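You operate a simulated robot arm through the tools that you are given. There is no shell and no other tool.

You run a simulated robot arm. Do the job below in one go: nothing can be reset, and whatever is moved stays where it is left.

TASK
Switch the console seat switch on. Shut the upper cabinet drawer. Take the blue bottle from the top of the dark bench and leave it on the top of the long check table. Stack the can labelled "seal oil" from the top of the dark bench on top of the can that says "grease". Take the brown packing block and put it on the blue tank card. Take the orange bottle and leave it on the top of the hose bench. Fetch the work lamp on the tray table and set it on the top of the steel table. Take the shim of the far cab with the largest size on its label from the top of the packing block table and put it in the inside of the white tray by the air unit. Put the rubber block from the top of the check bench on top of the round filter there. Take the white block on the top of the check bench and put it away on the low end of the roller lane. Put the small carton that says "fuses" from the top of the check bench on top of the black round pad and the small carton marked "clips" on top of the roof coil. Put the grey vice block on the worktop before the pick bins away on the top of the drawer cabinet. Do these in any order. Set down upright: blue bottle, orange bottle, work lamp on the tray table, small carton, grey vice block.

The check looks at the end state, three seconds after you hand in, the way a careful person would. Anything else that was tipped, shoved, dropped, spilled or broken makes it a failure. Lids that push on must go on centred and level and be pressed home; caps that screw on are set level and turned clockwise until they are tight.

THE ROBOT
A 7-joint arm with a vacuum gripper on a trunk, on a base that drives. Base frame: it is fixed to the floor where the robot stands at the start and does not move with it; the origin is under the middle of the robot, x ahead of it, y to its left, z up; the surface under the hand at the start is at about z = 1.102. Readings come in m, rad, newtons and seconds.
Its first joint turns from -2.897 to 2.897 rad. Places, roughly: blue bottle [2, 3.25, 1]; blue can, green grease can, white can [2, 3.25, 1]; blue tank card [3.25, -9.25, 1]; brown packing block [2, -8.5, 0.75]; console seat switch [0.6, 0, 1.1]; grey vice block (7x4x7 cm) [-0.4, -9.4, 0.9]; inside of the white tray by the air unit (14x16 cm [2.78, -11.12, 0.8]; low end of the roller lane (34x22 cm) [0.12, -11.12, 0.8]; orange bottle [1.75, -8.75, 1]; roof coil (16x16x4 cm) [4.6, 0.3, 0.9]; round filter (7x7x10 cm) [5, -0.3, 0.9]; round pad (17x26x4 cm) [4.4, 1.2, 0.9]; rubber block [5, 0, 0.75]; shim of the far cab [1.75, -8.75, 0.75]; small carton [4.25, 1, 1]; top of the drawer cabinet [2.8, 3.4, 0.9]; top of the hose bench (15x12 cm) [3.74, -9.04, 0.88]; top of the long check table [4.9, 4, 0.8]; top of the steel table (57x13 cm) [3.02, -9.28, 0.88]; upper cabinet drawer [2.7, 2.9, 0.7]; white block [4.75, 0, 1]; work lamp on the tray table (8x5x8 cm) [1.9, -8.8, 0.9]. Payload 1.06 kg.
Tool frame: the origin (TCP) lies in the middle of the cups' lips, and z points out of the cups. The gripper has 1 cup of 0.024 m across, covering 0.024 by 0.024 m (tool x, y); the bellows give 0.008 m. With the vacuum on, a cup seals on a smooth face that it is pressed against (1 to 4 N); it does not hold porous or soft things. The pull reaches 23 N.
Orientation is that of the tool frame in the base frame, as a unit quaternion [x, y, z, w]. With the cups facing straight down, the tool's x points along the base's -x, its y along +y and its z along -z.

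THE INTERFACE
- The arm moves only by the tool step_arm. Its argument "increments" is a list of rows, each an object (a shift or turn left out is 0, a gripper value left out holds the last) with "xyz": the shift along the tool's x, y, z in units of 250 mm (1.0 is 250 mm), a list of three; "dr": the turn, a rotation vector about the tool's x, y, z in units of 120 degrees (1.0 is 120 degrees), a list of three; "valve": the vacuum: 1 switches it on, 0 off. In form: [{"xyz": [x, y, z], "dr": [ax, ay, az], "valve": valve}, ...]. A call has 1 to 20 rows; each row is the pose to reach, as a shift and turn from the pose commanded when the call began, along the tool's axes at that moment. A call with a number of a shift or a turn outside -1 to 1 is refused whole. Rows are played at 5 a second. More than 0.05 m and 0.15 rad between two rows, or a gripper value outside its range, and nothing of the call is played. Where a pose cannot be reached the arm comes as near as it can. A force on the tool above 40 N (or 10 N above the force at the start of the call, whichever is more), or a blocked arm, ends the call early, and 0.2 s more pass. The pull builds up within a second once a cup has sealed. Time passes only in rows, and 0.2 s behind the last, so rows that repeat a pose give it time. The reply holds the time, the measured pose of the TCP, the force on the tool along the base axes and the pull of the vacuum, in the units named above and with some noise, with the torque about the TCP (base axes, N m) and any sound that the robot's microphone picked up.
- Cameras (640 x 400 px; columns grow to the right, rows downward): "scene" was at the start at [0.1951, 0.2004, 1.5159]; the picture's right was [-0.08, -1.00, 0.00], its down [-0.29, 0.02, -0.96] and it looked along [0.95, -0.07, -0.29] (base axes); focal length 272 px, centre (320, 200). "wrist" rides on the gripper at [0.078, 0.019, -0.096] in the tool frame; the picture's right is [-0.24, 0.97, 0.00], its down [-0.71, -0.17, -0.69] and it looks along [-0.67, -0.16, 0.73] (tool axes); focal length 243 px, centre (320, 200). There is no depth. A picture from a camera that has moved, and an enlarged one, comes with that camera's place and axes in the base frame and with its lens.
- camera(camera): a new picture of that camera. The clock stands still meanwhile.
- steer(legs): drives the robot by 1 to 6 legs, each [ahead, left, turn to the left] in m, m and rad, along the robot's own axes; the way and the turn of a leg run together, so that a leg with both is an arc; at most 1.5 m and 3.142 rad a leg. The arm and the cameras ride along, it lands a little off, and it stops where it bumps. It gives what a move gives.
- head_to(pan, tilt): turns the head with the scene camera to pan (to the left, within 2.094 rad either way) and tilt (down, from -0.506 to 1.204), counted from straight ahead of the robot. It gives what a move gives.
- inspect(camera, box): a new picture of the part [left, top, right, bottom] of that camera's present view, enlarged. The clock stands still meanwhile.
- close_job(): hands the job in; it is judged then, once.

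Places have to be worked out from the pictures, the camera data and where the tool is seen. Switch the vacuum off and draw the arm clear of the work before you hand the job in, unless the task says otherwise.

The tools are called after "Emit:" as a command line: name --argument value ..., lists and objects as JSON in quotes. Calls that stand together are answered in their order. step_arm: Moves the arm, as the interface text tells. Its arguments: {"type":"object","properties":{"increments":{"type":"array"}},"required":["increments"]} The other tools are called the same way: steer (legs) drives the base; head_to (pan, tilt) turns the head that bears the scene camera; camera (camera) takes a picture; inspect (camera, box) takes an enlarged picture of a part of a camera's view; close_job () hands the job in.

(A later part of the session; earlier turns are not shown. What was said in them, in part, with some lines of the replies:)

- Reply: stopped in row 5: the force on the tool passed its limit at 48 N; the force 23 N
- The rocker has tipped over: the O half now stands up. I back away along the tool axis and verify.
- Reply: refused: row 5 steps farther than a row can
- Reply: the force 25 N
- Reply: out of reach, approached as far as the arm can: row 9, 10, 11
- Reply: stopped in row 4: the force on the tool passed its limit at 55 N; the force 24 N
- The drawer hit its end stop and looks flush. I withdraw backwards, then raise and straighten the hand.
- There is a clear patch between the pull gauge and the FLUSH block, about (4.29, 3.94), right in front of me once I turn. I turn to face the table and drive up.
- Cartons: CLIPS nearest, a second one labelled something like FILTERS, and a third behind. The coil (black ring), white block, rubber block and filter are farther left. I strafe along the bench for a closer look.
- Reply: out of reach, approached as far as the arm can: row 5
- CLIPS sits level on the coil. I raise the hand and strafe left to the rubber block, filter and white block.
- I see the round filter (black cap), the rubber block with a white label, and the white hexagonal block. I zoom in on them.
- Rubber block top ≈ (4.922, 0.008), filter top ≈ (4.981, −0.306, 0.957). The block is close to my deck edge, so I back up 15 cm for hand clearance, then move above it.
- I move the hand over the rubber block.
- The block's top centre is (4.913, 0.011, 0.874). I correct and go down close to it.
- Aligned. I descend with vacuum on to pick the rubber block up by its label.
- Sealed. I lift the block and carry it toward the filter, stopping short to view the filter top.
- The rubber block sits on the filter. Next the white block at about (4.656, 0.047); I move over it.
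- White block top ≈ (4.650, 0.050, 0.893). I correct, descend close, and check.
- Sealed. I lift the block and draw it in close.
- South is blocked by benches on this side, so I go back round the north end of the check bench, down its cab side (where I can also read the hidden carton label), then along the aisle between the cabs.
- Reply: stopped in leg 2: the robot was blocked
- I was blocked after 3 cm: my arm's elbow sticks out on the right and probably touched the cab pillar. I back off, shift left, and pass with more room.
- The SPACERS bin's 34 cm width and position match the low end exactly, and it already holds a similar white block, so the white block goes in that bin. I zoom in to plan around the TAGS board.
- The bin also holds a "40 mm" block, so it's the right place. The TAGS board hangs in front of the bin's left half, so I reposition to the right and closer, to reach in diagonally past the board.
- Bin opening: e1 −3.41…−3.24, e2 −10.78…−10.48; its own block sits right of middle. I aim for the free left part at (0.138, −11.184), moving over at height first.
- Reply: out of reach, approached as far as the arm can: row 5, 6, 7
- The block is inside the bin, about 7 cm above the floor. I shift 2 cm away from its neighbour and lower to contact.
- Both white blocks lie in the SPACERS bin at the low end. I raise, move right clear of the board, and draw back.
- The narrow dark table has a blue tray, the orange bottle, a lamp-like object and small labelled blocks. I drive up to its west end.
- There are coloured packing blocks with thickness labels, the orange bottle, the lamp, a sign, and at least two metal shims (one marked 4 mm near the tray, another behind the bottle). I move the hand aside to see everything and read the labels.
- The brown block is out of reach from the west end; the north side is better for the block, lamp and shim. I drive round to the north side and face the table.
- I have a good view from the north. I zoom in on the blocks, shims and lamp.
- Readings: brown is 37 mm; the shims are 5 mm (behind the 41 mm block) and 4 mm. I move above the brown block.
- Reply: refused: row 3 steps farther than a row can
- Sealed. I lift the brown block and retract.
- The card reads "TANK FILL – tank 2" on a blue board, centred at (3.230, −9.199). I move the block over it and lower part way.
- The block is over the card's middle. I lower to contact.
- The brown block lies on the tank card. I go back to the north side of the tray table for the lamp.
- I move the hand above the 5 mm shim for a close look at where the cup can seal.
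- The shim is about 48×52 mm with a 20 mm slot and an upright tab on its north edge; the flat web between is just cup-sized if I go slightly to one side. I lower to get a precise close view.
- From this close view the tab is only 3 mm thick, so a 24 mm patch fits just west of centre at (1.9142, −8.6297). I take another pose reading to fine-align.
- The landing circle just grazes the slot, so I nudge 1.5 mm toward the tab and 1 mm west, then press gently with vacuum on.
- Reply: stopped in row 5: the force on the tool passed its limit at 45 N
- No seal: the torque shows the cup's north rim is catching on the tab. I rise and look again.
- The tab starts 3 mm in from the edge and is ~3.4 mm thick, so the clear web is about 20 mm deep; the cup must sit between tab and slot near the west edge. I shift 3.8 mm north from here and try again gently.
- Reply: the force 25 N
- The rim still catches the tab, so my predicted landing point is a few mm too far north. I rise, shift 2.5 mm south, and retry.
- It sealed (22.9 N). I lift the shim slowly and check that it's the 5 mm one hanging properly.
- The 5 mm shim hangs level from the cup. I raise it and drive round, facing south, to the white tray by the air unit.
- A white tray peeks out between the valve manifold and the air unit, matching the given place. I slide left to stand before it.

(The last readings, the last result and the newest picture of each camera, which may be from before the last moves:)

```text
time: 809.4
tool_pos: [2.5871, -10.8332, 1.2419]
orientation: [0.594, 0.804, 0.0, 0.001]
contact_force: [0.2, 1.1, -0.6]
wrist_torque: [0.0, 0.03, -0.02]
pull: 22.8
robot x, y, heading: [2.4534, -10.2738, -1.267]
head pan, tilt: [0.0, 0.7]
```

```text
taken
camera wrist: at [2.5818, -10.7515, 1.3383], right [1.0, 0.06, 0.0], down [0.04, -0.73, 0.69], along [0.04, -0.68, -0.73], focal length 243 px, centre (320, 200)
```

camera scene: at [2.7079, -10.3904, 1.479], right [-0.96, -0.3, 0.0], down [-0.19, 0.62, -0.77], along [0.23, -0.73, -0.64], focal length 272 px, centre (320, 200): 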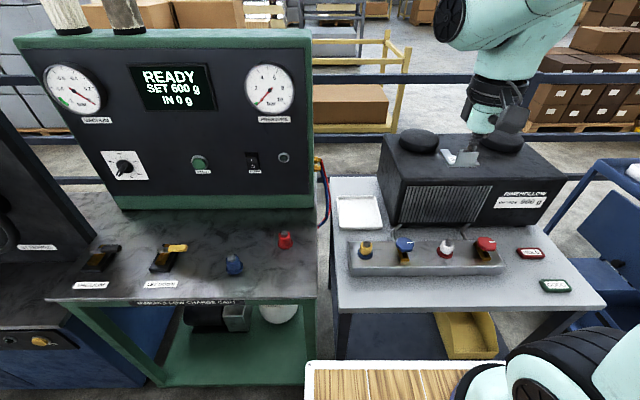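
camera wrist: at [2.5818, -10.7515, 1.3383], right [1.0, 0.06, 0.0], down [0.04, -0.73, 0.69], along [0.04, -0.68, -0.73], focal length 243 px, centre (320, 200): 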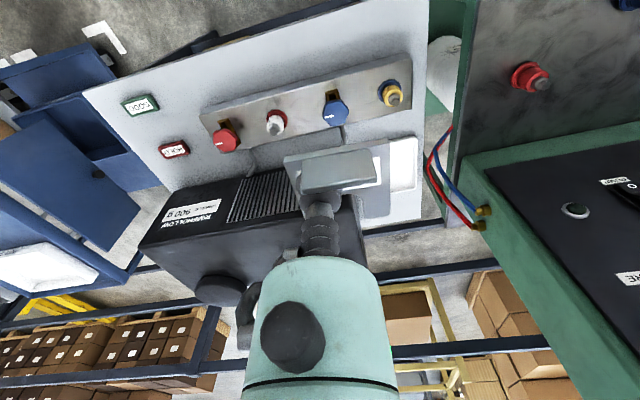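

The tray interior centres at (2.786, −11.127). I carry the shim over it, staying high above the air unit.

Emit:
step_arm --increments '[{"xyz": [-0.13, 0.05, 0], "valve": 1}, {"xyz": [-0.26, 0.1, 0], "valve": 1}, {"xyz": [-0.39, 0.15, 0], "valve": 1}, {"xyz": [-0.52, 0.2, 0], "valve": 1}, {"xyz": [-0.66, 0.222, 0], "valve": 1}]'

Emit:
step_arm --increments '[{"xyz": [-0.13, 0.05, 0], "valve": 1}, {"xyz": [-0.26, 0.1, 0], "valve": 1}, {"xyz": [-0.39, 0.15, 0], "valve": 1}, {"xyz": [-0.52, 0.2, 0], "valve": 1}, {"xyz": [-0.655, 0.222, 0], "valve": 1}, {"xyz": [-0.655, 0.222, 0.15], "valve": 1}, {"xyz": [-0.655, 0.222, 0.3], "valve": 1}, {"xyz": [-0.655, 0.222, 0.45], "valve": 1}, {"xyz": [-0.655, 0.222, 0.6], "valve": 1}, {"xyz": [-0.655, 0.222, 0.6], "valve": 1}]'

Emit:
camera --camera "wrist"

Emit:
inspect --camera "scene" --box '[300, 110, 540, 280]'

```text
time: 810.6
tool_pos: [2.6886, -10.9732, 1.2437]
orientation: [0.594, 0.804, 0.002, 0.002]
contact_force: [0.6, 0.4, -0.5]
wrist_torque: [0.0, 0.02, -0.03]
pull: 23.0
robot x, y, heading: [2.4535, -10.2733, -1.276]
head pan, tilt: [0.0, 0.7]
```

```text
time: 812.8
tool_pos: [2.7923, -11.1146, 1.0948]
orientation: [0.594, 0.804, 0.0, 0.002]
contact_force: [-0.3, 0.4, -1.2]
wrist_torque: [0.02, 0.04, -0.02]
pull: 22.7
robot x, y, heading: [2.4494, -10.2743, -1.271]
head pan, tilt: [0.0, 0.7]
```

```text
taken
camera wrist: at [2.786, -11.0326, 1.1895], right [1.0, 0.06, 0.0], down [0.04, -0.73, 0.69], along [0.04, -0.68, -0.73], focal length 243 px, centre (320, 200)
```

wrist: 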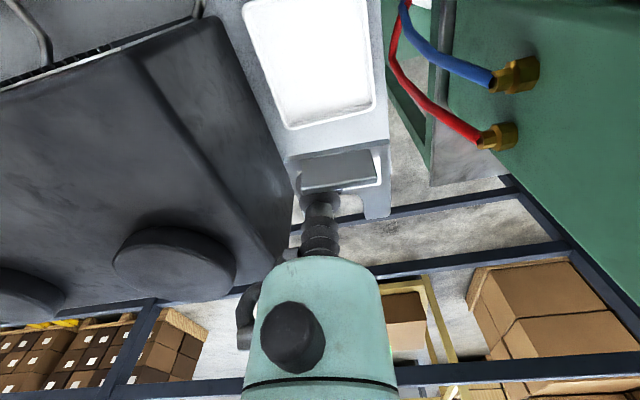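

```text
2.35 times, centred on (420, 195) of scene
camera zoom: at [2.7078, -10.3903, 1.479], right [-0.96, -0.29, 0.0], down [-0.19, 0.62, -0.76], along [0.23, -0.73, -0.64], focal length 639 px, centre (85, 212)
```

zoom: 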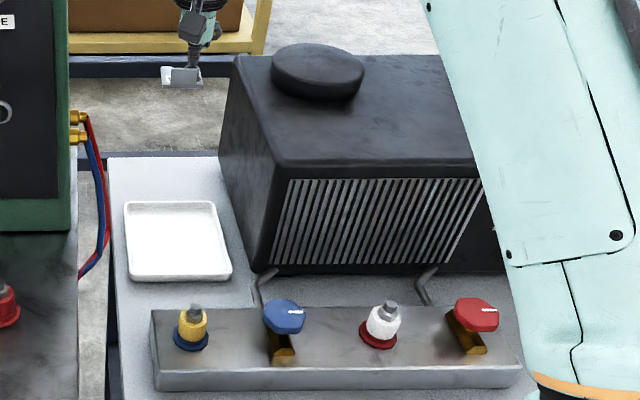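

The tray is right below the shim, with about 10 cm to the air unit's side. I lower toward the tray floor.

Emit:
step_arm --increments '[{"xyz": [0, 0, 0.15], "valve": 1}, {"xyz": [0, 0, 0.3], "valve": 1}, {"xyz": [0, 0, 0.45], "valve": 1}, {"xyz": [0, 0, 0.6], "valve": 1}, {"xyz": [0, 0, 0.75], "valve": 1}, {"xyz": [0, 0, 0.88], "valve": 1}, {"xyz": [0, 0, 0.88], "valve": 1}]'

Emit:
camera --camera "wrist"

Emit:
inspect --camera "scene" --box '[300, 110, 540, 280]'

```text
time: 814.4
tool_pos: [2.7915, -11.1162, 0.8742]
orientation: [0.594, 0.804, 0.001, 0.002]
contact_force: [-0.6, 0.1, -1.1]
wrist_torque: [0.0, 0.03, -0.02]
pull: 22.5
robot x, y, heading: [2.453, -10.2695, -1.266]
head pan, tilt: [0.0, 0.7]
```

```text
taken
camera wrist: at [2.7854, -11.0337, 0.9693], right [1.0, 0.06, 0.0], down [0.04, -0.73, 0.69], along [0.04, -0.68, -0.73], focal length 243 px, centre (320, 200)
```

wrist: 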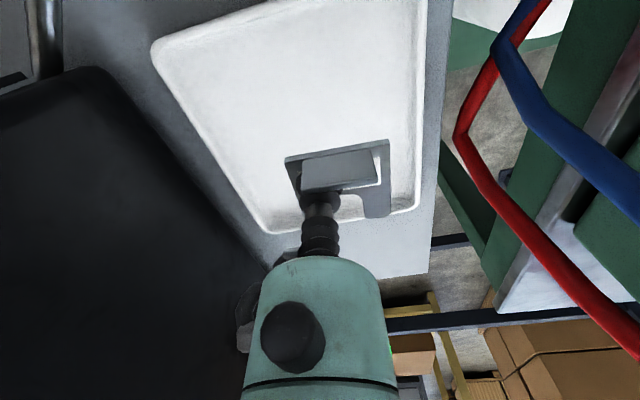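

```text
2.35 times, centred on (420, 195) of scene
camera zoom: at [2.7078, -10.3903, 1.479], right [-0.96, -0.29, 0.0], down [-0.19, 0.62, -0.76], along [0.23, -0.73, -0.64], focal length 639 px, centre (85, 212)
```

zoom: 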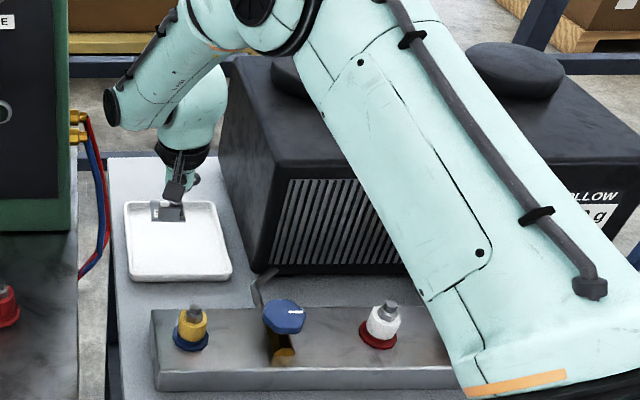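

The shim will land inside the tray. I lower to contact in small steps.

Emit:
step_arm --increments '[{"xyz": [0, 0, 0.08], "valve": 1}, {"xyz": [0, 0, 0.16], "valve": 1}, {"xyz": [0, 0, 0.2], "valve": 1}, {"xyz": [0, 0, 0.22], "valve": 1}, {"xyz": [0, 0, 0.22], "valve": 1}]'

```text
time: 815.6
tool_pos: [2.7914, -11.1152, 0.8196]
orientation: [0.594, 0.804, 0.001, 0.002]
contact_force: [-0.8, -0.2, -0.4]
wrist_torque: [0.03, 0.01, 0.01]
pull: 22.9
robot x, y, heading: [2.4513, -10.2736, -1.268]
head pan, tilt: [0.0, 0.7]
```

Emit:
step_arm --increments '[{"xyz": [0, 0, 0.012], "valve": 1}, {"xyz": [0, 0, 0.024], "valve": 1}, {"xyz": [0, 0, 0.036], "valve": 1}, {"xyz": [0, 0, 0.036], "valve": 1}]'

```text
time: 816.6
tool_pos: [2.7923, -11.1143, 0.8113]
orientation: [0.594, 0.804, 0.0, 0.002]
contact_force: [0.1, 0.7, 5.7]
wrist_torque: [-0.07, 0.01, 0.0]
pull: 23.1
robot x, y, heading: [2.4496, -10.272, -1.27]
head pan, tilt: [0.0, 0.7]
```

Contact (5.7 N) at 0.811. I release and rise.

Emit:
step_arm --increments '[{"xyz": [0, 0, 0], "valve": 0}, {"xyz": [0, 0, 0], "valve": 0}, {"xyz": [0, 0, 0], "valve": 0}, {"xyz": [0, 0, -0.02], "valve": 0}, {"xyz": [0, 0, -0.08], "valve": 0}, {"xyz": [0, 0, -0.22], "valve": 0}, {"xyz": [0, 0, -0.38], "valve": 0}, {"xyz": [0, 0, -0.54], "valve": 0}, {"xyz": [0, 0, -0.7], "valve": 0}, {"xyz": [0, 0, -0.86], "valve": 0}, {"xyz": [0, 0, -1.0], "valve": 0}]'

Emit:
camera --camera "wrist"

Emit:
inspect --camera "scene" --box '[300, 150, 460, 280]'

```text
time: 819.0
tool_pos: [2.7903, -11.1142, 1.0601]
orientation: [0.594, 0.805, 0.001, 0.001]
contact_force: [0.4, 0.2, -0.8]
wrist_torque: [0.0, 0.01, 0.04]
pull: 0.1
robot x, y, heading: [2.4497, -10.2726, -1.268]
head pan, tilt: [0.0, 0.7]
```

```text
taken
camera wrist: at [2.7857, -11.0328, 1.1547], right [1.0, 0.06, 0.0], down [0.04, -0.73, 0.68], along [0.04, -0.68, -0.73], focal length 243 px, centre (320, 200)
```

wrist: 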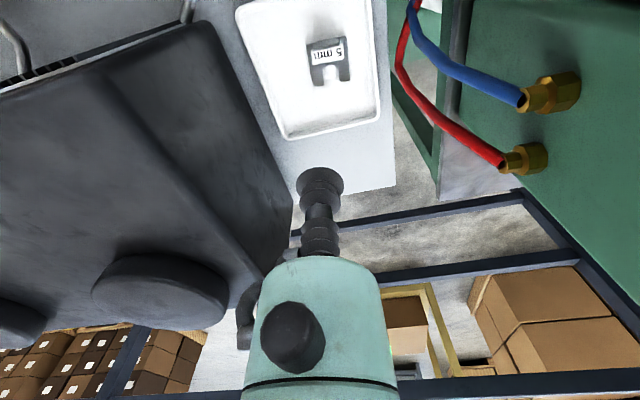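

```text
3.08 times, centred on (380, 215) of scene
camera zoom: at [2.708, -10.3907, 1.4789], right [-0.96, -0.3, 0.0], down [-0.19, 0.62, -0.76], along [0.23, -0.73, -0.64], focal length 836 px, centre (135, 154)
```

zoom: 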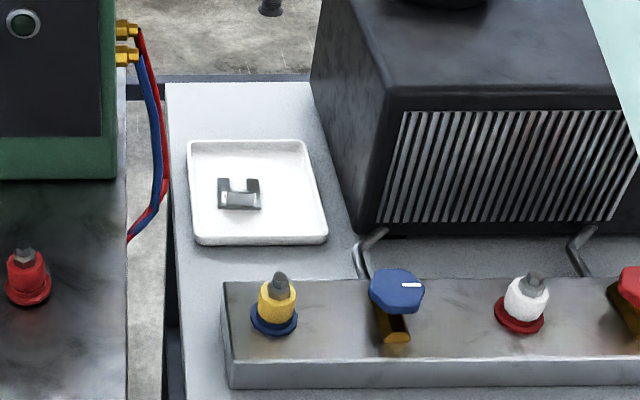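

The 5 mm shim lies in the white tray. Last item: the grey vice block on the worktop before the pick bins. I retract and drive there.

Emit:
step_arm --increments '[{"xyz": [0, 0, -0.15]}, {"xyz": [0, 0, -0.3]}, {"xyz": [0, 0, -0.45]}, {"xyz": [0, 0, -0.6]}, {"xyz": [0.15, -0.05, -0.7]}, {"xyz": [0.3, -0.1, -0.75]}, {"xyz": [0.45, -0.15, -0.75]}, {"xyz": [0.6, -0.2, -0.75]}, {"xyz": [0.76, -0.25, -0.75]}, {"xyz": [0.92, -0.3, -0.75]}]'

Emit:
step_arm --increments '[{"xyz": [0.15, -0.05, 0]}, {"xyz": [0.3, -0.1, 0]}]'

Emit:
steer --legs '[[-0.17, 0, 0.01], [0, -1.45, 0], [0, 0, -1.571], [0, -0.8, 0], [0, -0.7, 0]]'

Emit:
head_to --pan 0.0 --tilt 0.6

Emit:
camera --camera "scene"

```text
time: 821.2
tool_pos: [2.6499, -10.9162, 1.2473]
orientation: [0.594, 0.804, 0.001, 0.001]
contact_force: [-0.1, -0.7, 0.4]
wrist_torque: [-0.03, 0.01, 0.04]
pull: 0.1
robot x, y, heading: [2.4479, -10.2742, -1.272]
head pan, tilt: [0.0, 0.7]
```

```text
time: 821.8
tool_pos: [2.605, -10.8526, 1.2463]
orientation: [0.594, 0.804, 0.001, 0.001]
contact_force: [0.3, 0.2, 0.4]
wrist_torque: [0.04, 0.01, 0.01]
pull: 0.0
robot x, y, heading: [2.4517, -10.2695, -1.271]
head pan, tilt: [0.0, 0.7]
```

```text
time: 841.2
tool_pos: [-0.0157, -9.283, 1.2479]
orientation: [0.989, 0.148, -0.001, 0.002]
contact_force: [0.2, 0.6, -0.3]
wrist_torque: [-0.01, -0.02, -0.01]
pull: 0.1
robot x, y, heading: [0.5643, -9.1251, -2.845]
head pan, tilt: [0.0, 0.7]
```

```text
time: 841.9
tool_pos: [-0.0153, -9.2845, 1.2475]
orientation: [0.989, 0.149, -0.001, 0.001]
contact_force: [0.4, 0.0, 0.0]
wrist_torque: [0.01, 0.0, 0.0]
pull: 0.1
robot x, y, heading: [0.5639, -9.1312, -2.84]
head pan, tilt: [0.0, 0.6]
```

```text
taken
camera scene: at [0.4475, -9.3878, 1.4876], right [-0.3, 0.96, 0.0], down [0.54, 0.17, -0.82], along [-0.79, -0.24, -0.57], focal length 272 px, centre (320, 200)
```

scene: 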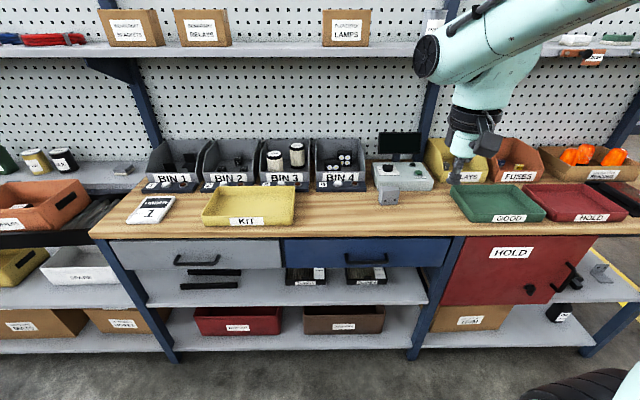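

A grey block stands near (388, 195) in the picture, matching the given place. I zoom in.

Emit:
inspect --camera "scene" --box '[330, 120, 470, 240]'

Emit:
camera --camera "wrist"

```text
3.33 times, centred on (400, 180) of scene
camera zoom: at [0.4475, -9.3878, 1.4876], right [-0.3, 0.96, 0.0], down [0.54, 0.17, -0.82], along [-0.79, -0.24, -0.57], focal length 906 px, centre (53, 267)
```

zoom: 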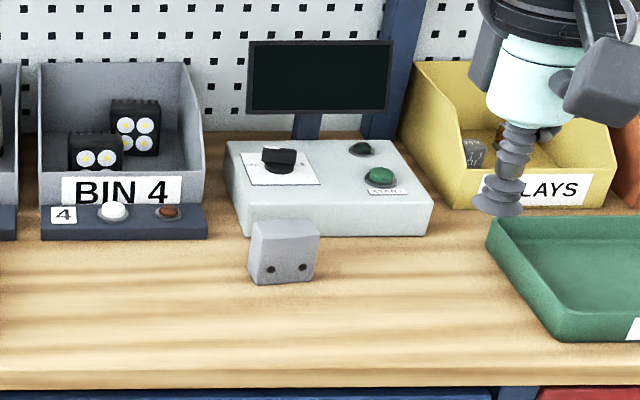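

```text
taken
camera wrist: at [0.0644, -9.2773, 1.3424], right [0.06, -1.0, 0.0], down [-0.73, -0.04, 0.69], along [-0.68, -0.04, -0.73], focal length 243 px, centre (320, 200)
```

wrist: 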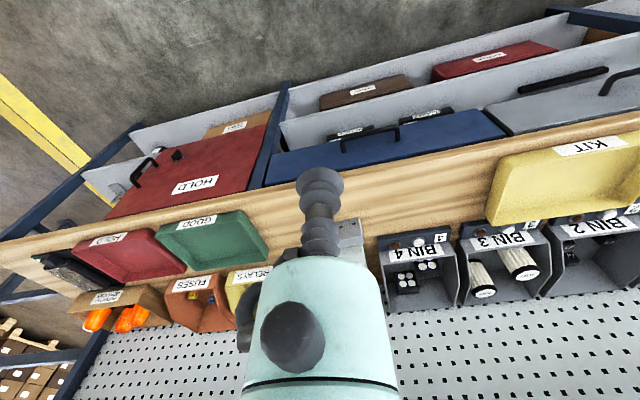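

The vice block is about 7×4 cm on top, standing before the small controller at (−0.485, −9.39). I drive closer and move the hand above it.

Emit:
steer --legs '[[0.36, 0, 0.013]]'

Emit:
camera --camera "scene"

Emit:
camera --camera "wrist"

```text
time: 844.2
tool_pos: [-0.3563, -9.4, 1.2477]
orientation: [0.988, 0.154, -0.001, 0.002]
contact_force: [0.4, 0.1, 0.0]
wrist_torque: [0.0, 0.01, 0.01]
pull: 0.1
robot x, y, heading: [0.2175, -9.2367, -2.827]
head pan, tilt: [0.0, 0.6]
```

```text
taken
camera scene: at [0.1071, -9.4977, 1.4876], right [-0.31, 0.95, 0.0], down [0.54, 0.17, -0.83], along [-0.79, -0.25, -0.57], focal length 272 px, centre (320, 200)
```

scene: 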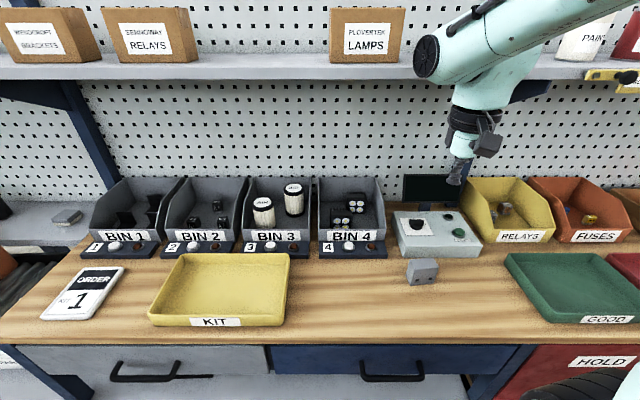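

```text
taken
camera wrist: at [-0.2773, -9.3919, 1.3424], right [0.07, -1.0, 0.0], down [-0.73, -0.05, 0.69], along [-0.68, -0.05, -0.73], focal length 243 px, centre (320, 200)
```

wrist: 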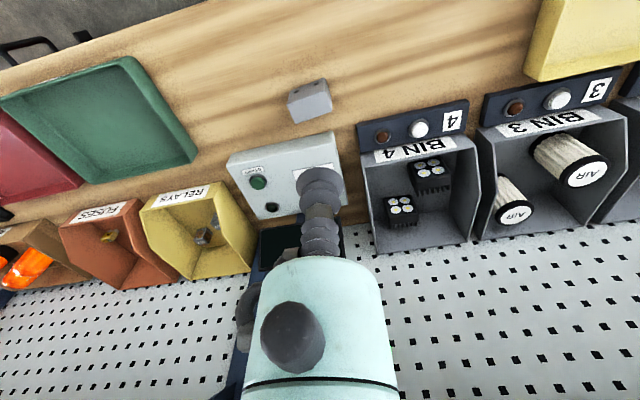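

Block top ≈ (−0.440, −9.392, 0.95). I go above it and check.

Emit:
step_arm --increments '[{"xyz": [-0.1, -0.04, 0.08]}, {"xyz": [-0.2, -0.08, 0.2]}, {"xyz": [-0.309, -0.132, 0.32]}, {"xyz": [-0.309, -0.132, 0.48]}, {"xyz": [-0.309, -0.132, 0.64]}, {"xyz": [-0.309, -0.132, 0.74]}, {"xyz": [-0.309, -0.132, 0.74]}]'

Emit:
inspect --camera "wrist" --box '[240, 40, 400, 200]'

Emit:
inspect --camera "scene" --box '[370, 190, 490, 300]'

```text
time: 845.8
tool_pos: [-0.4398, -9.3931, 1.0625]
orientation: [0.988, 0.155, -0.001, 0.002]
contact_force: [-0.6, -0.4, 0.2]
wrist_torque: [-0.01, 0.04, 0.0]
pull: 0.1
robot x, y, heading: [0.2218, -9.2392, -2.824]
head pan, tilt: [0.0, 0.6]
```

```text
2.50 times, centred on (320, 120) of wrist
camera zoom: at [-0.3608, -9.3849, 1.1571], right [0.07, -1.0, 0.0], down [-0.73, -0.05, 0.69], along [-0.68, -0.05, -0.73], focal length 606 px, centre (320, 400)
```

zoom: 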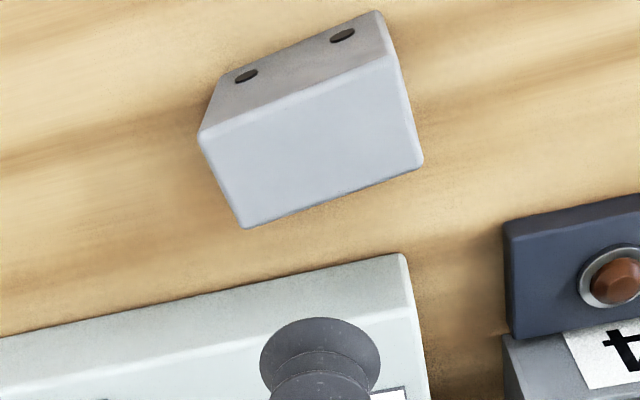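

```text
3.64 times, centred on (430, 245) of scene
camera zoom: at [0.1072, -9.4977, 1.4876], right [-0.31, 0.95, 0.0], down [0.54, 0.17, -0.83], along [-0.79, -0.25, -0.56], focal length 988 px, centre (-80, 36)
```

zoom: 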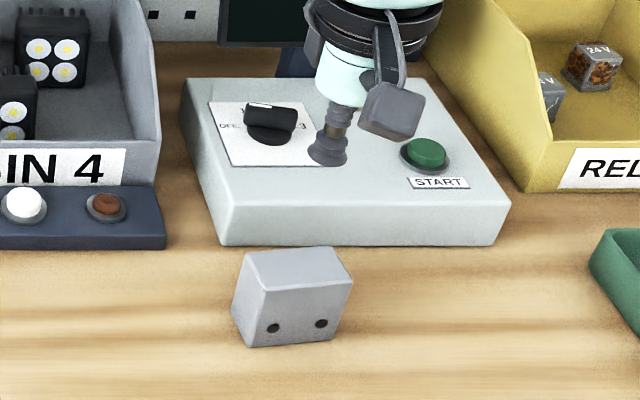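

Top centre is (−0.4355, −9.3895, 0.959). I correct and descend with vacuum on.

Emit:
step_arm --increments '[{"xyz": [0.021, -0.008, 0.14], "valve": 1}, {"xyz": [0.021, -0.008, 0.28], "valve": 1}, {"xyz": [0.021, -0.008, 0.37], "valve": 1}, {"xyz": [0.021, -0.008, 0.4], "valve": 1}, {"xyz": [0.021, -0.008, 0.415], "valve": 1}, {"xyz": [0.021, -0.008, 0.427], "valve": 1}, {"xyz": [0.021, -0.008, 0.427], "valve": 1}]'

```text
time: 847.4
tool_pos: [-0.436, -9.3895, 0.9555]
orientation: [0.988, 0.154, 0.0, 0.001]
contact_force: [-4.8, -0.3, 14.8]
wrist_torque: [0.04, 0.02, 0.02]
pull: 22.9
robot x, y, heading: [0.2195, -9.238, -2.829]
head pan, tilt: [0.0, 0.6]
```

Sealed. I lift a little and check the weight, then draw it back from the shelf before raising.

Emit:
step_arm --increments '[{"xyz": [0, 0, -0.04], "valve": 1}, {"xyz": [0, 0, -0.12], "valve": 1}, {"xyz": [0, 0, -0.24], "valve": 1}, {"xyz": [0, 0, -0.36], "valve": 1}, {"xyz": [0, 0, -0.36], "valve": 1}]'

Emit:
step_arm --increments '[{"xyz": [0.1, 0, -0.06], "valve": 1}, {"xyz": [0.2, 0, -0.14], "valve": 1}, {"xyz": [0.3, 0.0, -0.26], "valve": 1}, {"xyz": [0.4, 0.02, -0.4], "valve": 1}, {"xyz": [0.46, 0.05, -0.54], "valve": 1}, {"xyz": [0.5, 0.08, -0.7], "valve": 1}, {"xyz": [0.5, 0.1, -0.84], "valve": 1}, {"xyz": [0.5, 0.1, -0.84], "valve": 1}]'

Emit:
camera --camera "wrist"

```text
time: 848.6
tool_pos: [-0.4375, -9.3885, 1.0457]
orientation: [0.988, 0.154, -0.001, 0.002]
contact_force: [-0.4, 0.0, -4.9]
wrist_torque: [0.02, -0.03, 0.01]
pull: 23.0
robot x, y, heading: [0.223, -9.2361, -2.827]
head pan, tilt: [0.0, 0.6]
```

```text
time: 850.4
tool_pos: [-0.3112, -9.3732, 1.2543]
orientation: [0.988, 0.155, 0.0, 0.002]
contact_force: [0.4, 0.1, -3.9]
wrist_torque: [-0.03, 0.0, 0.01]
pull: 23.0
robot x, y, heading: [0.2184, -9.2377, -2.823]
head pan, tilt: [0.0, 0.6]
```

```text
taken
camera wrist: at [-0.2299, -9.3658, 1.3504], right [0.07, -1.0, 0.0], down [-0.73, -0.05, 0.69], along [-0.68, -0.05, -0.73], focal length 243 px, centre (320, 200)
```

wrist: 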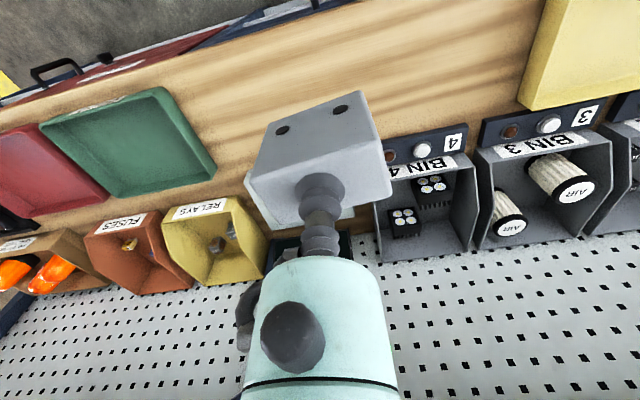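

The vice block is held (4.5 N). I drive out, turn east, and go along the north side of the bench row.

Emit:
steer --legs '[[-0.4, 0, 0], [0, 0, 3.141], [0, 1.05, 0]]'

Emit:
head_to --pan 0.0 --tilt 0.35

Emit:
camera --camera "scene"

```text
time: 865.2
tool_pos: [0.8693, -7.9924, 1.255]
orientation: [-0.127, 0.992, 0.002, 0.0]
contact_force: [0.0, -0.3, -4.9]
wrist_torque: [-0.01, -0.03, 0.05]
pull: 22.3
robot x, y, heading: [0.3314, -8.0971, 0.25]
head pan, tilt: [0.0, 0.6]
```

```text
time: 865.9
tool_pos: [0.8698, -7.9924, 1.2541]
orientation: [-0.127, 0.992, 0.002, 0.001]
contact_force: [0.7, -0.3, -3.5]
wrist_torque: [-0.02, -0.01, 0.0]
pull: 22.6
robot x, y, heading: [0.3328, -8.0973, 0.254]
head pan, tilt: [0.0, 0.351]
```

```text
taken
camera scene: at [0.4681, -7.8483, 1.5103], right [0.25, -0.97, 0.0], down [-0.33, -0.09, -0.94], along [0.91, 0.24, -0.34], focal length 272 px, centre (320, 200)
```

scene: 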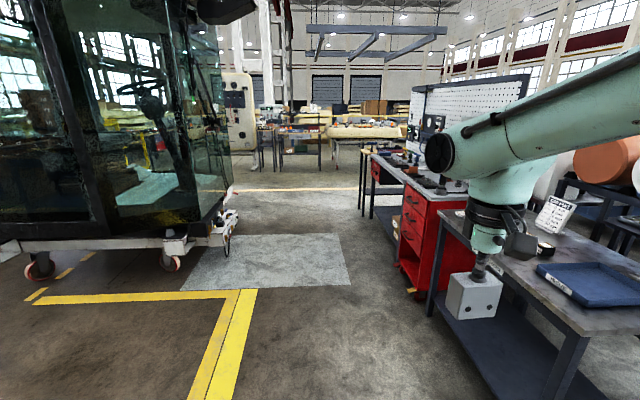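

The way east is clear between cab 3 and the benches. I straighten and drive along it.

Emit:
steer --legs '[[0, 0.15, 0.06], [1.2, 0, 0], [1.2, 0, 0], [1.2, 0, 0], [1.05, 0, 0]]'

Emit:
head_to --pan 0.9 --tilt 0.3

Emit:
camera --camera "scene"

```text
time: 889.4
tool_pos: [5.242, -6.3359, 1.2564]
orientation: [-0.161, 0.987, 0.001, 0.0]
contact_force: [0.4, -0.4, -4.0]
wrist_torque: [-0.03, 0.01, 0.05]
pull: 22.9
robot x, y, heading: [4.7128, -6.4782, 0.324]
head pan, tilt: [0.0, 0.351]
```

```text
time: 890.6
tool_pos: [5.2396, -6.3365, 1.255]
orientation: [-0.16, 0.987, 0.003, 0.0]
contact_force: [-0.1, 0.2, -3.4]
wrist_torque: [-0.03, 0.02, 0.03]
pull: 22.8
robot x, y, heading: [4.7122, -6.4779, 0.324]
head pan, tilt: [0.901, 0.3]
```

```text
taken
camera scene: at [4.7741, -6.1631, 1.5151], right [0.94, -0.34, 0.0], down [-0.1, -0.28, -0.96], along [0.32, 0.9, -0.3], focal length 272 px, centre (320, 200)
```

scene: 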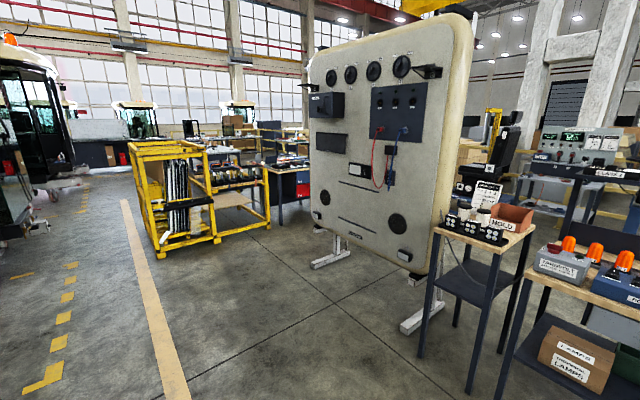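

I turn north and go back up the corridor between the cabs and the yellow frame, keeping left of the frame.

Emit:
steer --legs '[[0, 0, 1.561], [0, 0.25, 0], [1.4, 0, 0], [1.2, 0, 0]]'

Emit:
head_to --pan 0.0 --tilt 0.35

Emit:
camera --camera "scene"

```text
time: 908.5
tool_pos: [3.4933, -3.5656, 1.2545]
orientation: [0.813, -0.583, -0.001, 0.002]
contact_force: [0.1, 0.1, -4.0]
wrist_torque: [0.02, 0.0, -0.02]
pull: 23.7
robot x, y, heading: [3.6349, -4.0941, 1.894]
head pan, tilt: [0.901, 0.3]
```

```text
time: 909.7
tool_pos: [3.495, -3.566, 1.255]
orientation: [0.813, -0.582, -0.001, 0.002]
contact_force: [0.8, -0.5, -3.9]
wrist_torque: [0.01, -0.04, -0.02]
pull: 22.9
robot x, y, heading: [3.6341, -4.0921, 1.901]
head pan, tilt: [0.0, 0.351]
```

```text
taken
camera scene: at [3.3785, -3.9814, 1.5104], right [0.95, 0.32, 0.0], down [0.11, -0.33, -0.94], along [-0.3, 0.89, -0.34], focal length 272 px, centre (320, 200)
```

scene: 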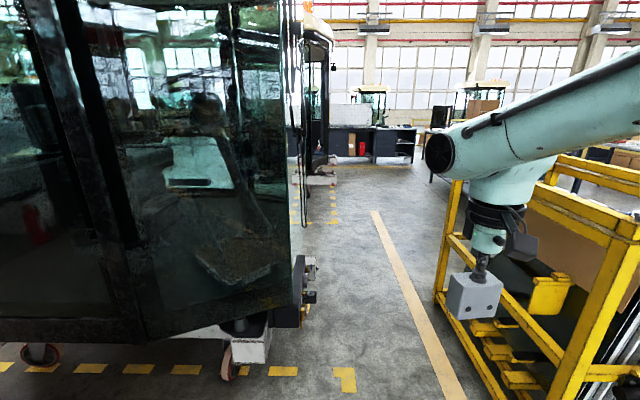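

The cab's bumper is at e1≈1.87 and the frame at 2.89. I shift right to e1≈2.33 and pass through.

Emit:
steer --legs '[[0, -0.14, -0.012], [1.3, 0, 0], [1.3, 0, 0]]'

Emit:
camera --camera "scene"

```text
time: 923.3
tool_pos: [2.8174, -1.0511, 1.2543]
orientation: [0.809, -0.587, -0.001, 0.001]
contact_force: [0.4, -0.1, -4.3]
wrist_torque: [0.01, 0.0, 0.0]
pull: 22.8
robot x, y, heading: [2.958, -1.5799, 1.887]
head pan, tilt: [0.0, 0.351]
```

```text
taken
camera scene: at [2.698, -1.4647, 1.5104], right [0.95, 0.31, 0.0], down [0.11, -0.33, -0.94], along [-0.29, 0.89, -0.34], focal length 272 px, centre (320, 200)
```

scene: 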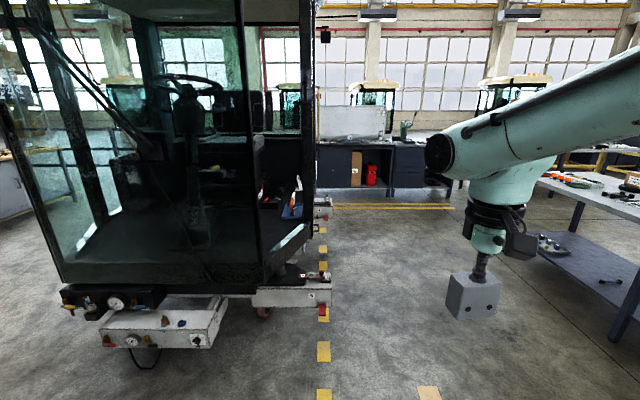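

Cab 1's outrigger reaches e1≈2.2, so I shift right 0.55 m and drive up to the aisle before the drawer cabinet.

Emit:
steer --legs '[[0, -0.55, 0], [1.3, 0, 0], [1.3, 0, 0], [0.7, 0, 0], [0, -0.68, 0]]'

Emit:
head_to --pan 0.0 --tilt 0.6

Emit:
camera --camera "scene"

```text
time: 945.5
tool_pos: [2.9723, 2.4638, 1.2534]
orientation: [0.807, -0.59, -0.001, 0.001]
contact_force: [-0.6, -0.2, -3.8]
wrist_torque: [-0.01, 0.02, 0.01]
pull: 23.0
robot x, y, heading: [3.1052, 1.933, 1.886]
head pan, tilt: [0.0, 0.351]
```

```text
time: 946.3
tool_pos: [2.9712, 2.4639, 1.2544]
orientation: [0.807, -0.591, -0.001, 0.002]
contact_force: [0.1, 0.4, -4.2]
wrist_torque: [-0.01, -0.01, -0.01]
pull: 22.8
robot x, y, heading: [3.1064, 1.9359, 1.881]
head pan, tilt: [0.0, 0.6]
```

```text
taken
camera scene: at [2.8503, 2.0465, 1.4877], right [0.95, 0.3, 0.0], down [0.17, -0.54, -0.83], along [-0.25, 0.79, -0.56], focal length 272 px, centre (320, 200)
```

scene: 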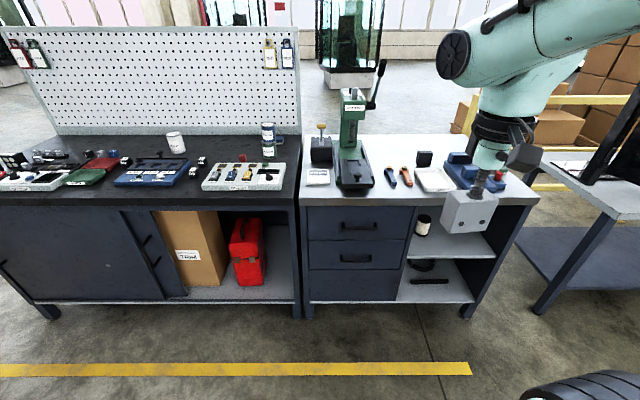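

The cans still stand stacked and the drawer is shut. The given centre (2.8, 3.4) is the free patch behind the pens, between the press and the small black block. I drive closer.

Emit:
steer --legs '[[0.57, -0.08, 0.003]]'

Emit:
head_to --pan -0.15 --tilt 0.75

Emit:
camera --camera "scene"

Emit:
camera --camera "wrist"

```text
time: 949.6
tool_pos: [2.8774, 3.0329, 1.2547]
orientation: [0.806, -0.592, -0.001, 0.002]
contact_force: [-0.5, -0.1, -3.7]
wrist_torque: [0.0, -0.02, 0.0]
pull: 23.2
robot x, y, heading: [3.0068, 2.5032, 1.879]
head pan, tilt: [0.0, 0.6]
```

```text
time: 950.3
tool_pos: [2.8766, 3.0333, 1.2542]
orientation: [0.806, -0.592, -0.001, 0.001]
contact_force: [0.3, -0.3, -4.1]
wrist_torque: [-0.02, 0.0, 0.03]
pull: 22.9
robot x, y, heading: [3.0036, 2.5017, 1.876]
head pan, tilt: [-0.15, 0.75]
```

```text
taken
camera scene: at [2.7677, 2.6136, 1.4748], right [0.99, 0.15, 0.0], down [0.11, -0.67, -0.73], along [-0.11, 0.72, -0.68], focal length 272 px, centre (320, 200)
```

scene: 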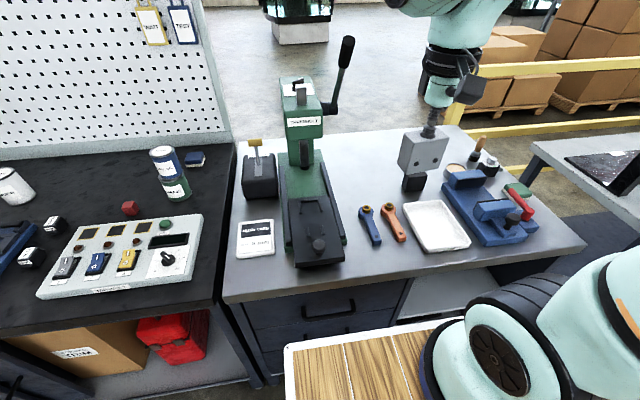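

```text
taken
camera wrist: at [2.8824, 2.9536, 1.3499], right [-1.0, -0.07, 0.0], down [-0.05, 0.73, 0.68], along [-0.05, 0.68, -0.73], focal length 243 px, centre (320, 200)
```

wrist: 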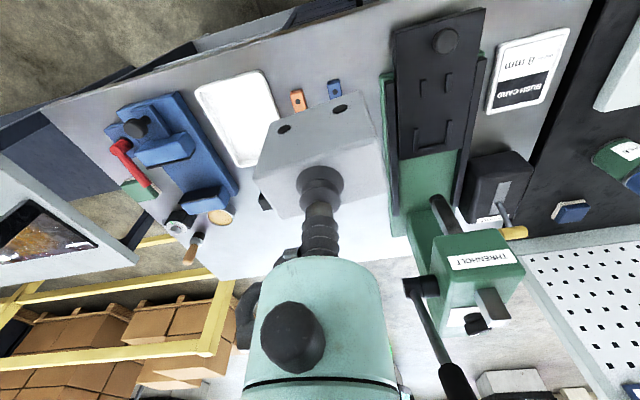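

There's free space around (2.845, 3.368), clear of the press lever on the left and the black block on the right. I move the vice block over it at height.

Emit:
step_arm --increments '[{"xyz": [-0.13, -0.03, 0], "valve": 1}, {"xyz": [-0.26, -0.06, 0], "valve": 1}, {"xyz": [-0.39, -0.09, 0], "valve": 1}, {"xyz": [-0.52, -0.12, 0], "valve": 1}, {"xyz": [-0.66, -0.14, 0], "valve": 1}]'

Emit:
step_arm --increments '[{"xyz": [-0.13, -0.03, 0], "valve": 1}, {"xyz": [-0.26, -0.06, 0], "valve": 1}, {"xyz": [-0.39, -0.09, 0], "valve": 1}, {"xyz": [-0.52, -0.12, 0], "valve": 1}, {"xyz": [-0.655, -0.14, 0], "valve": 1}, {"xyz": [-0.655, -0.14, 0.15], "valve": 1}, {"xyz": [-0.655, -0.14, 0.3], "valve": 1}, {"xyz": [-0.655, -0.14, 0.45], "valve": 1}, {"xyz": [-0.655, -0.14, 0.6], "valve": 1}, {"xyz": [-0.655, -0.14, 0.6], "valve": 1}]'

Emit:
camera --camera "scene"

Emit:
camera --camera "wrist"

```text
time: 951.5
tool_pos: [2.8615, 3.2003, 1.2556]
orientation: [0.806, -0.592, -0.003, 0.0]
contact_force: [-0.1, -0.2, -4.0]
wrist_torque: [0.04, 0.0, -0.02]
pull: 23.0
robot x, y, heading: [3.0097, 2.5045, 1.877]
head pan, tilt: [-0.15, 0.75]
```

```text
time: 953.7
tool_pos: [2.8447, 3.3671, 1.1042]
orientation: [0.806, -0.591, -0.001, 0.001]
contact_force: [1.1, 0.3, -3.5]
wrist_torque: [0.0, -0.02, 0.01]
pull: 22.6
robot x, y, heading: [3.0102, 2.5026, 1.877]
head pan, tilt: [-0.15, 0.75]
```

```text
taken
camera scene: at [2.7677, 2.6136, 1.4747], right [0.99, 0.15, 0.0], down [0.11, -0.67, -0.73], along [-0.11, 0.72, -0.68], focal length 272 px, centre (320, 200)
```

scene: 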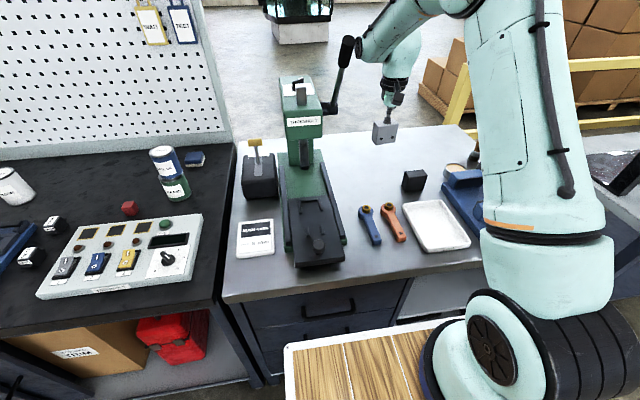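

```text
taken
camera wrist: at [2.8504, 3.2885, 1.1998], right [-1.0, -0.07, 0.0], down [-0.05, 0.73, 0.69], along [-0.05, 0.68, -0.73], focal length 243 px, centre (320, 200)
```

wrist: 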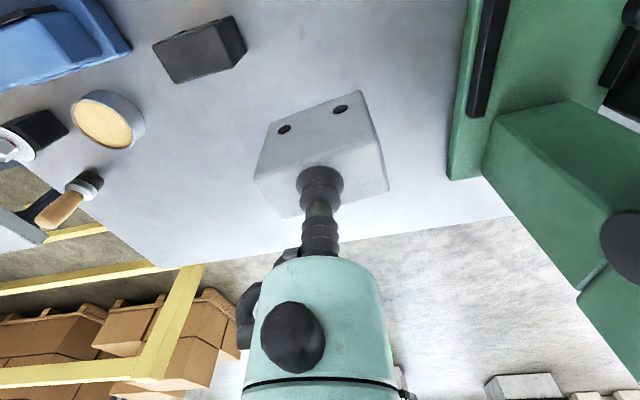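

The wrist cap passes a few cm from the press lever; I shift 2.5 cm toward me for more room and lower most of the way.

Emit:
step_arm --increments '[{"xyz": [0.097, -0.016, 0.03], "valve": 1}, {"xyz": [0.097, -0.016, 0.14], "valve": 1}, {"xyz": [0.097, -0.016, 0.25], "valve": 1}, {"xyz": [0.097, -0.016, 0.36], "valve": 1}, {"xyz": [0.097, -0.016, 0.47], "valve": 1}, {"xyz": [0.097, -0.016, 0.47], "valve": 1}]'

Emit:
camera --camera "scene"

Emit:
camera --camera "wrist"

```text
time: 955.1
tool_pos: [2.8563, 3.3461, 0.9867]
orientation: [0.806, -0.592, -0.001, 0.003]
contact_force: [0.3, -0.6, -4.4]
wrist_torque: [0.02, 0.04, 0.01]
pull: 22.8
robot x, y, heading: [3.0086, 2.4964, 1.876]
head pan, tilt: [-0.15, 0.75]
```

```text
taken
camera scene: at [2.7677, 2.6136, 1.4747], right [0.99, 0.15, 0.0], down [0.11, -0.67, -0.73], along [-0.11, 0.72, -0.68], focal length 272 px, centre (320, 200)
```

scene: 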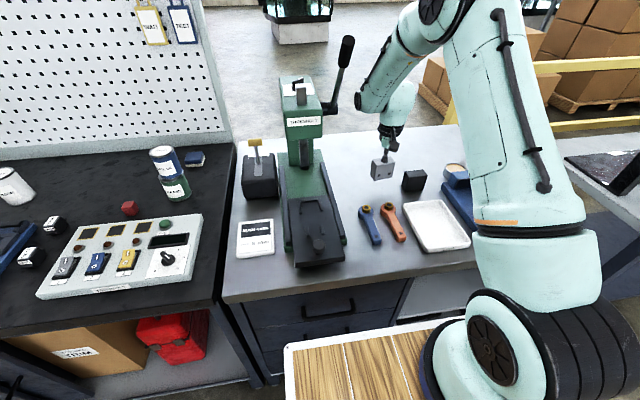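

```text
taken
camera wrist: at [2.8614, 3.2669, 1.0817], right [-1.0, -0.07, 0.0], down [-0.05, 0.73, 0.69], along [-0.05, 0.68, -0.73], focal length 243 px, centre (320, 200)
```

wrist: 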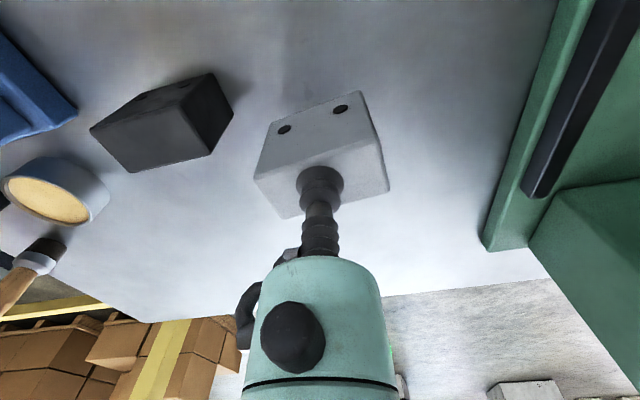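

Clear on all sides. I lower to contact in small steps.

Emit:
step_arm --increments '[{"xyz": [0, 0, 0.03], "valve": 1}, {"xyz": [0, 0, 0.06], "valve": 1}, {"xyz": [0, 0, 0.08], "valve": 1}, {"xyz": [0, 0, 0.09], "valve": 1}, {"xyz": [0, 0, 0.09], "valve": 1}]'

```text
time: 956.3
tool_pos: [2.8562, 3.3457, 0.9637]
orientation: [0.806, -0.592, -0.001, 0.002]
contact_force: [0.2, 0.1, -4.8]
wrist_torque: [0.01, -0.01, 0.02]
pull: 23.1
robot x, y, heading: [3.0104, 2.5019, 1.874]
head pan, tilt: [-0.15, 0.75]
```

Emit:
step_arm --increments '[{"xyz": [0, 0, 0.012], "valve": 1}, {"xyz": [0, 0, 0.024], "valve": 1}, {"xyz": [0, 0, 0.036], "valve": 1}, {"xyz": [0, 0, 0.036], "valve": 1}]'

```text
time: 957.3
tool_pos: [2.8554, 3.345, 0.955]
orientation: [0.806, -0.592, -0.002, 0.001]
contact_force: [-0.6, 0.5, -4.1]
wrist_torque: [0.0, -0.01, 0.0]
pull: 22.6
robot x, y, heading: [3.0108, 2.5042, 1.877]
head pan, tilt: [-0.15, 0.75]
```

Emit:
step_arm --increments '[{"xyz": [0, 0, 0.012], "valve": 1}, {"xyz": [0, 0, 0.024], "valve": 1}, {"xyz": [0, 0, 0.034], "valve": 1}, {"xyz": [0, 0, 0.034], "valve": 1}]'

```text
time: 958.3
tool_pos: [2.8548, 3.3457, 0.9468]
orientation: [0.806, -0.592, -0.002, 0.002]
contact_force: [0.2, 0.8, -3.5]
wrist_torque: [-0.03, -0.04, 0.0]
pull: 23.2
robot x, y, heading: [3.0069, 2.5036, 1.88]
head pan, tilt: [-0.15, 0.75]
```

Emit:
step_arm --increments '[{"xyz": [0, 0, 0.01], "valve": 1}, {"xyz": [0, 0, 0.018], "valve": 1}, {"xyz": [0, 0, 0.026], "valve": 1}, {"xyz": [0, 0, 0.026], "valve": 1}]'

```text
time: 959.3
tool_pos: [2.8559, 3.3456, 0.9423]
orientation: [0.806, -0.592, -0.002, 0.001]
contact_force: [-1.4, 2.2, 14.6]
wrist_torque: [-0.05, 0.0, 0.05]
pull: 23.0
robot x, y, heading: [3.0083, 2.4991, 1.878]
head pan, tilt: [-0.15, 0.75]
```

Contact at 0.942. I release, wait, and rise.

Emit:
step_arm --increments '[{"xyz": [0, 0, 0], "valve": 0}, {"xyz": [0, 0, 0], "valve": 0}, {"xyz": [0, 0, 0], "valve": 0}, {"xyz": [0, 0, -0.02], "valve": 0}, {"xyz": [0, 0, -0.06], "valve": 0}, {"xyz": [0, 0, -0.18], "valve": 0}, {"xyz": [0, 0, -0.34], "valve": 0}, {"xyz": [0.05, 0, -0.5], "valve": 0}, {"xyz": [0.15, 0, -0.64], "valve": 0}, {"xyz": [0.28, 0, -0.76], "valve": 0}, {"xyz": [0.42, 0, -0.86], "valve": 0}, {"xyz": [0.58, 0, -0.94], "valve": 0}, {"xyz": [0.76, 0, -1.0], "valve": 0}]'

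Emit:
camera --camera "scene"

Emit:
camera --camera "wrist"

```text
time: 962.1
tool_pos: [2.9117, 3.165, 1.1897]
orientation: [0.806, -0.592, -0.001, 0.002]
contact_force: [-1.2, 0.5, 0.1]
wrist_torque: [-0.08, -0.02, 0.02]
pull: 0.1
robot x, y, heading: [3.0108, 2.4991, 1.879]
head pan, tilt: [-0.15, 0.75]
```

```text
taken
camera scene: at [2.7675, 2.6143, 1.4746], right [0.99, 0.15, 0.0], down [0.11, -0.67, -0.73], along [-0.11, 0.72, -0.68], focal length 272 px, centre (320, 200)
```

scene: 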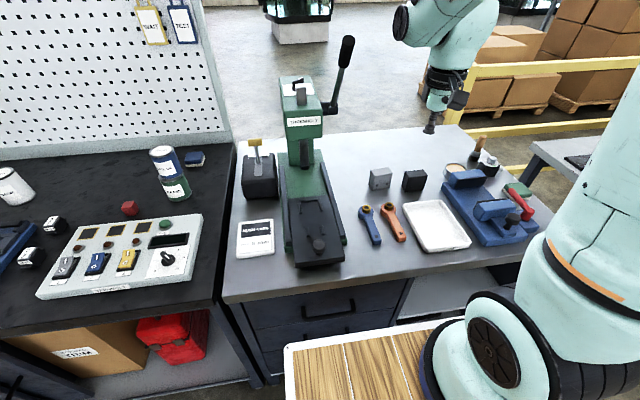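

```text
taken
camera wrist: at [2.9177, 3.0851, 1.2856], right [-1.0, -0.07, 0.0], down [-0.05, 0.73, 0.68], along [-0.05, 0.68, -0.73], focal length 243 px, centre (320, 200)
```

wrist: 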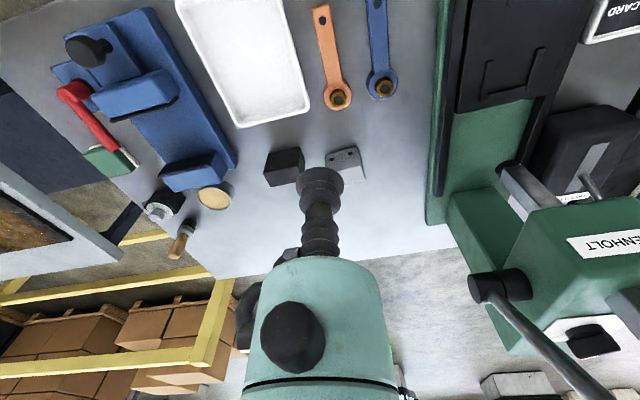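

The vice block stands upright beside the black block. I back away from the work and take a last look at the long table, the check bench and the cab.

Emit:
steer --legs '[[-0.45, 0, 0]]'

Emit:
head_to --pan -1.0 --tilt 0.3

Emit:
camera --camera "scene"

Emit:
head_to --pan -2.09 --tilt 0.35

Emit:
camera --camera "scene"

Emit:
head_to --pan 2.09 --tilt 0.4

Emit:
camera --camera "scene"

```text
time: 964.8
tool_pos: [3.0435, 2.7386, 1.1899]
orientation: [0.808, -0.589, -0.001, 0.002]
contact_force: [1.4, -0.6, -0.1]
wrist_torque: [0.0, 0.02, 0.04]
pull: 0.0
robot x, y, heading: [3.1423, 2.0791, 1.886]
head pan, tilt: [-0.15, 0.75]
```

```text
time: 966.0
tool_pos: [3.0432, 2.7385, 1.1903]
orientation: [0.808, -0.59, -0.001, 0.002]
contact_force: [0.4, -0.2, -0.4]
wrist_torque: [-0.02, 0.0, -0.02]
pull: 0.2
robot x, y, heading: [3.1423, 2.0776, 1.882]
head pan, tilt: [-1.0, 0.3]
```

```text
taken
camera scene: at [2.975, 2.1776, 1.5151], right [0.77, -0.63, 0.0], down [-0.19, -0.23, -0.96], along [0.61, 0.74, -0.3], focal length 272 px, centre (320, 200)
```

scene: 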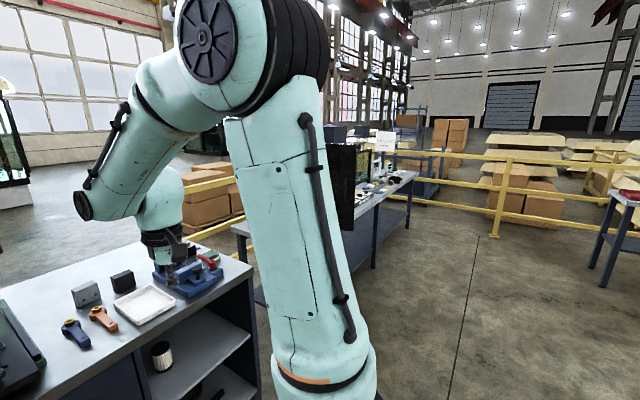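

```text
time: 967.3
tool_pos: [3.0422, 2.7388, 1.1902]
orientation: [0.808, -0.589, -0.001, 0.001]
contact_force: [0.7, 0.2, 0.8]
wrist_torque: [0.0, 0.02, 0.01]
pull: 0.0
robot x, y, heading: [3.1455, 2.0757, 1.883]
head pan, tilt: [-2.089, 0.351]
```

```text
taken
camera scene: at [3.0068, 2.0864, 1.5104], right [-0.2, -0.98, 0.0], down [-0.34, 0.07, -0.94], along [0.92, -0.19, -0.34], focal length 272 px, centre (320, 200)
```

scene: 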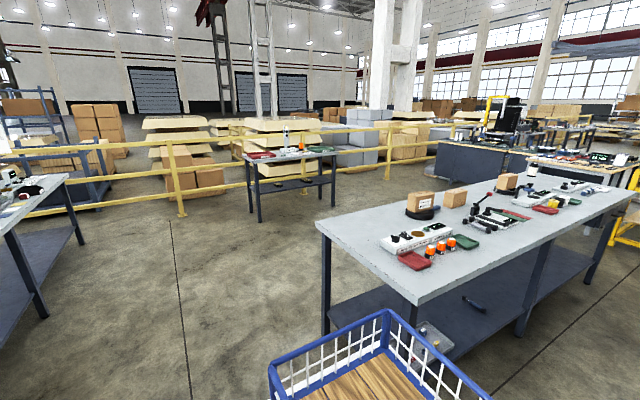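

```text
time: 970.7
tool_pos: [3.0424, 2.7386, 1.1915]
orientation: [0.808, -0.589, -0.001, 0.002]
contact_force: [1.1, 0.0, 0.3]
wrist_torque: [0.0, 0.03, 0.01]
pull: 0.1
robot x, y, heading: [3.1437, 2.0786, 1.878]
head pan, tilt: [2.089, 0.4]
```

```text
taken
camera scene: at [2.8532, 2.0371, 1.5058], right [-0.74, 0.68, 0.0], down [0.26, 0.29, -0.92], along [-0.62, -0.68, -0.39], focal length 272 px, centre (320, 200)
```

scene: 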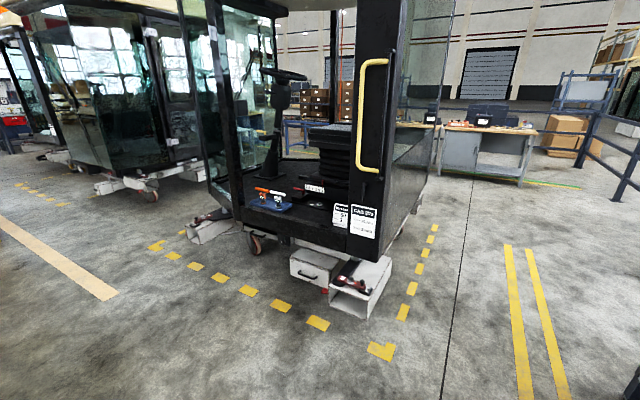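

Everything is in place: FUSES on the pad, CLIPS on the coil, the cab undisturbed, vice block standing, vacuum off and the arm clear. I hand the job in.

Emit:
close_job

```text
The job is handed in.
```

I finished every item on the list and handed the job in. I don't have the check's verdict. My camera views and force readings showed everything where it was asked for, but I didn't re-check the seat switch or the blue bottle at the very end.

| Task | Result |
|---|---|
| Console seat switch | Switched to I. The console's master knob was at OFF and I left it there, so the lamp stayed unlit. |
| Upper cabinet drawer | Shut against its stop |
| Blue bottle | Standing on the long check table, in front of the black frame |
| "Seal oil" can | Stacked on the "grease" can |
| Brown packing block | On the blue "TANK FILL 2" card, which I took to be the blue tank card |
| Orange bottle | Standing on the hose bench |
| Work lamp | Standing on the steel table, between the two cards |
| Largest shim | The 5 mm one (the other visible shim was 4 mm), lying in the white tray by the air unit |
| Rubber block | On the round filter |
| White block | In the SPACERS bin, which fills the low end of the roller lane and already held a "40 mm" block |
| Carton "fuses" | On the black round pad; label confirmed. One end overhangs by about 2 cm. |
| Carton "clips" | On the roof coil |
| Grey vice block | Standing on the drawer cabinet top |

- **Contact with the cab:** on the way south I was stopped after a few centimetres, probably by my arm touching the cab near the console. I backed off at once, and the cab looked undisturbed afterwards.
- **Contact with the shim:** my first two tries at the 5 mm shim caught on its tab, with about 45 N on the first. The shim looked unharmed when I set it down.
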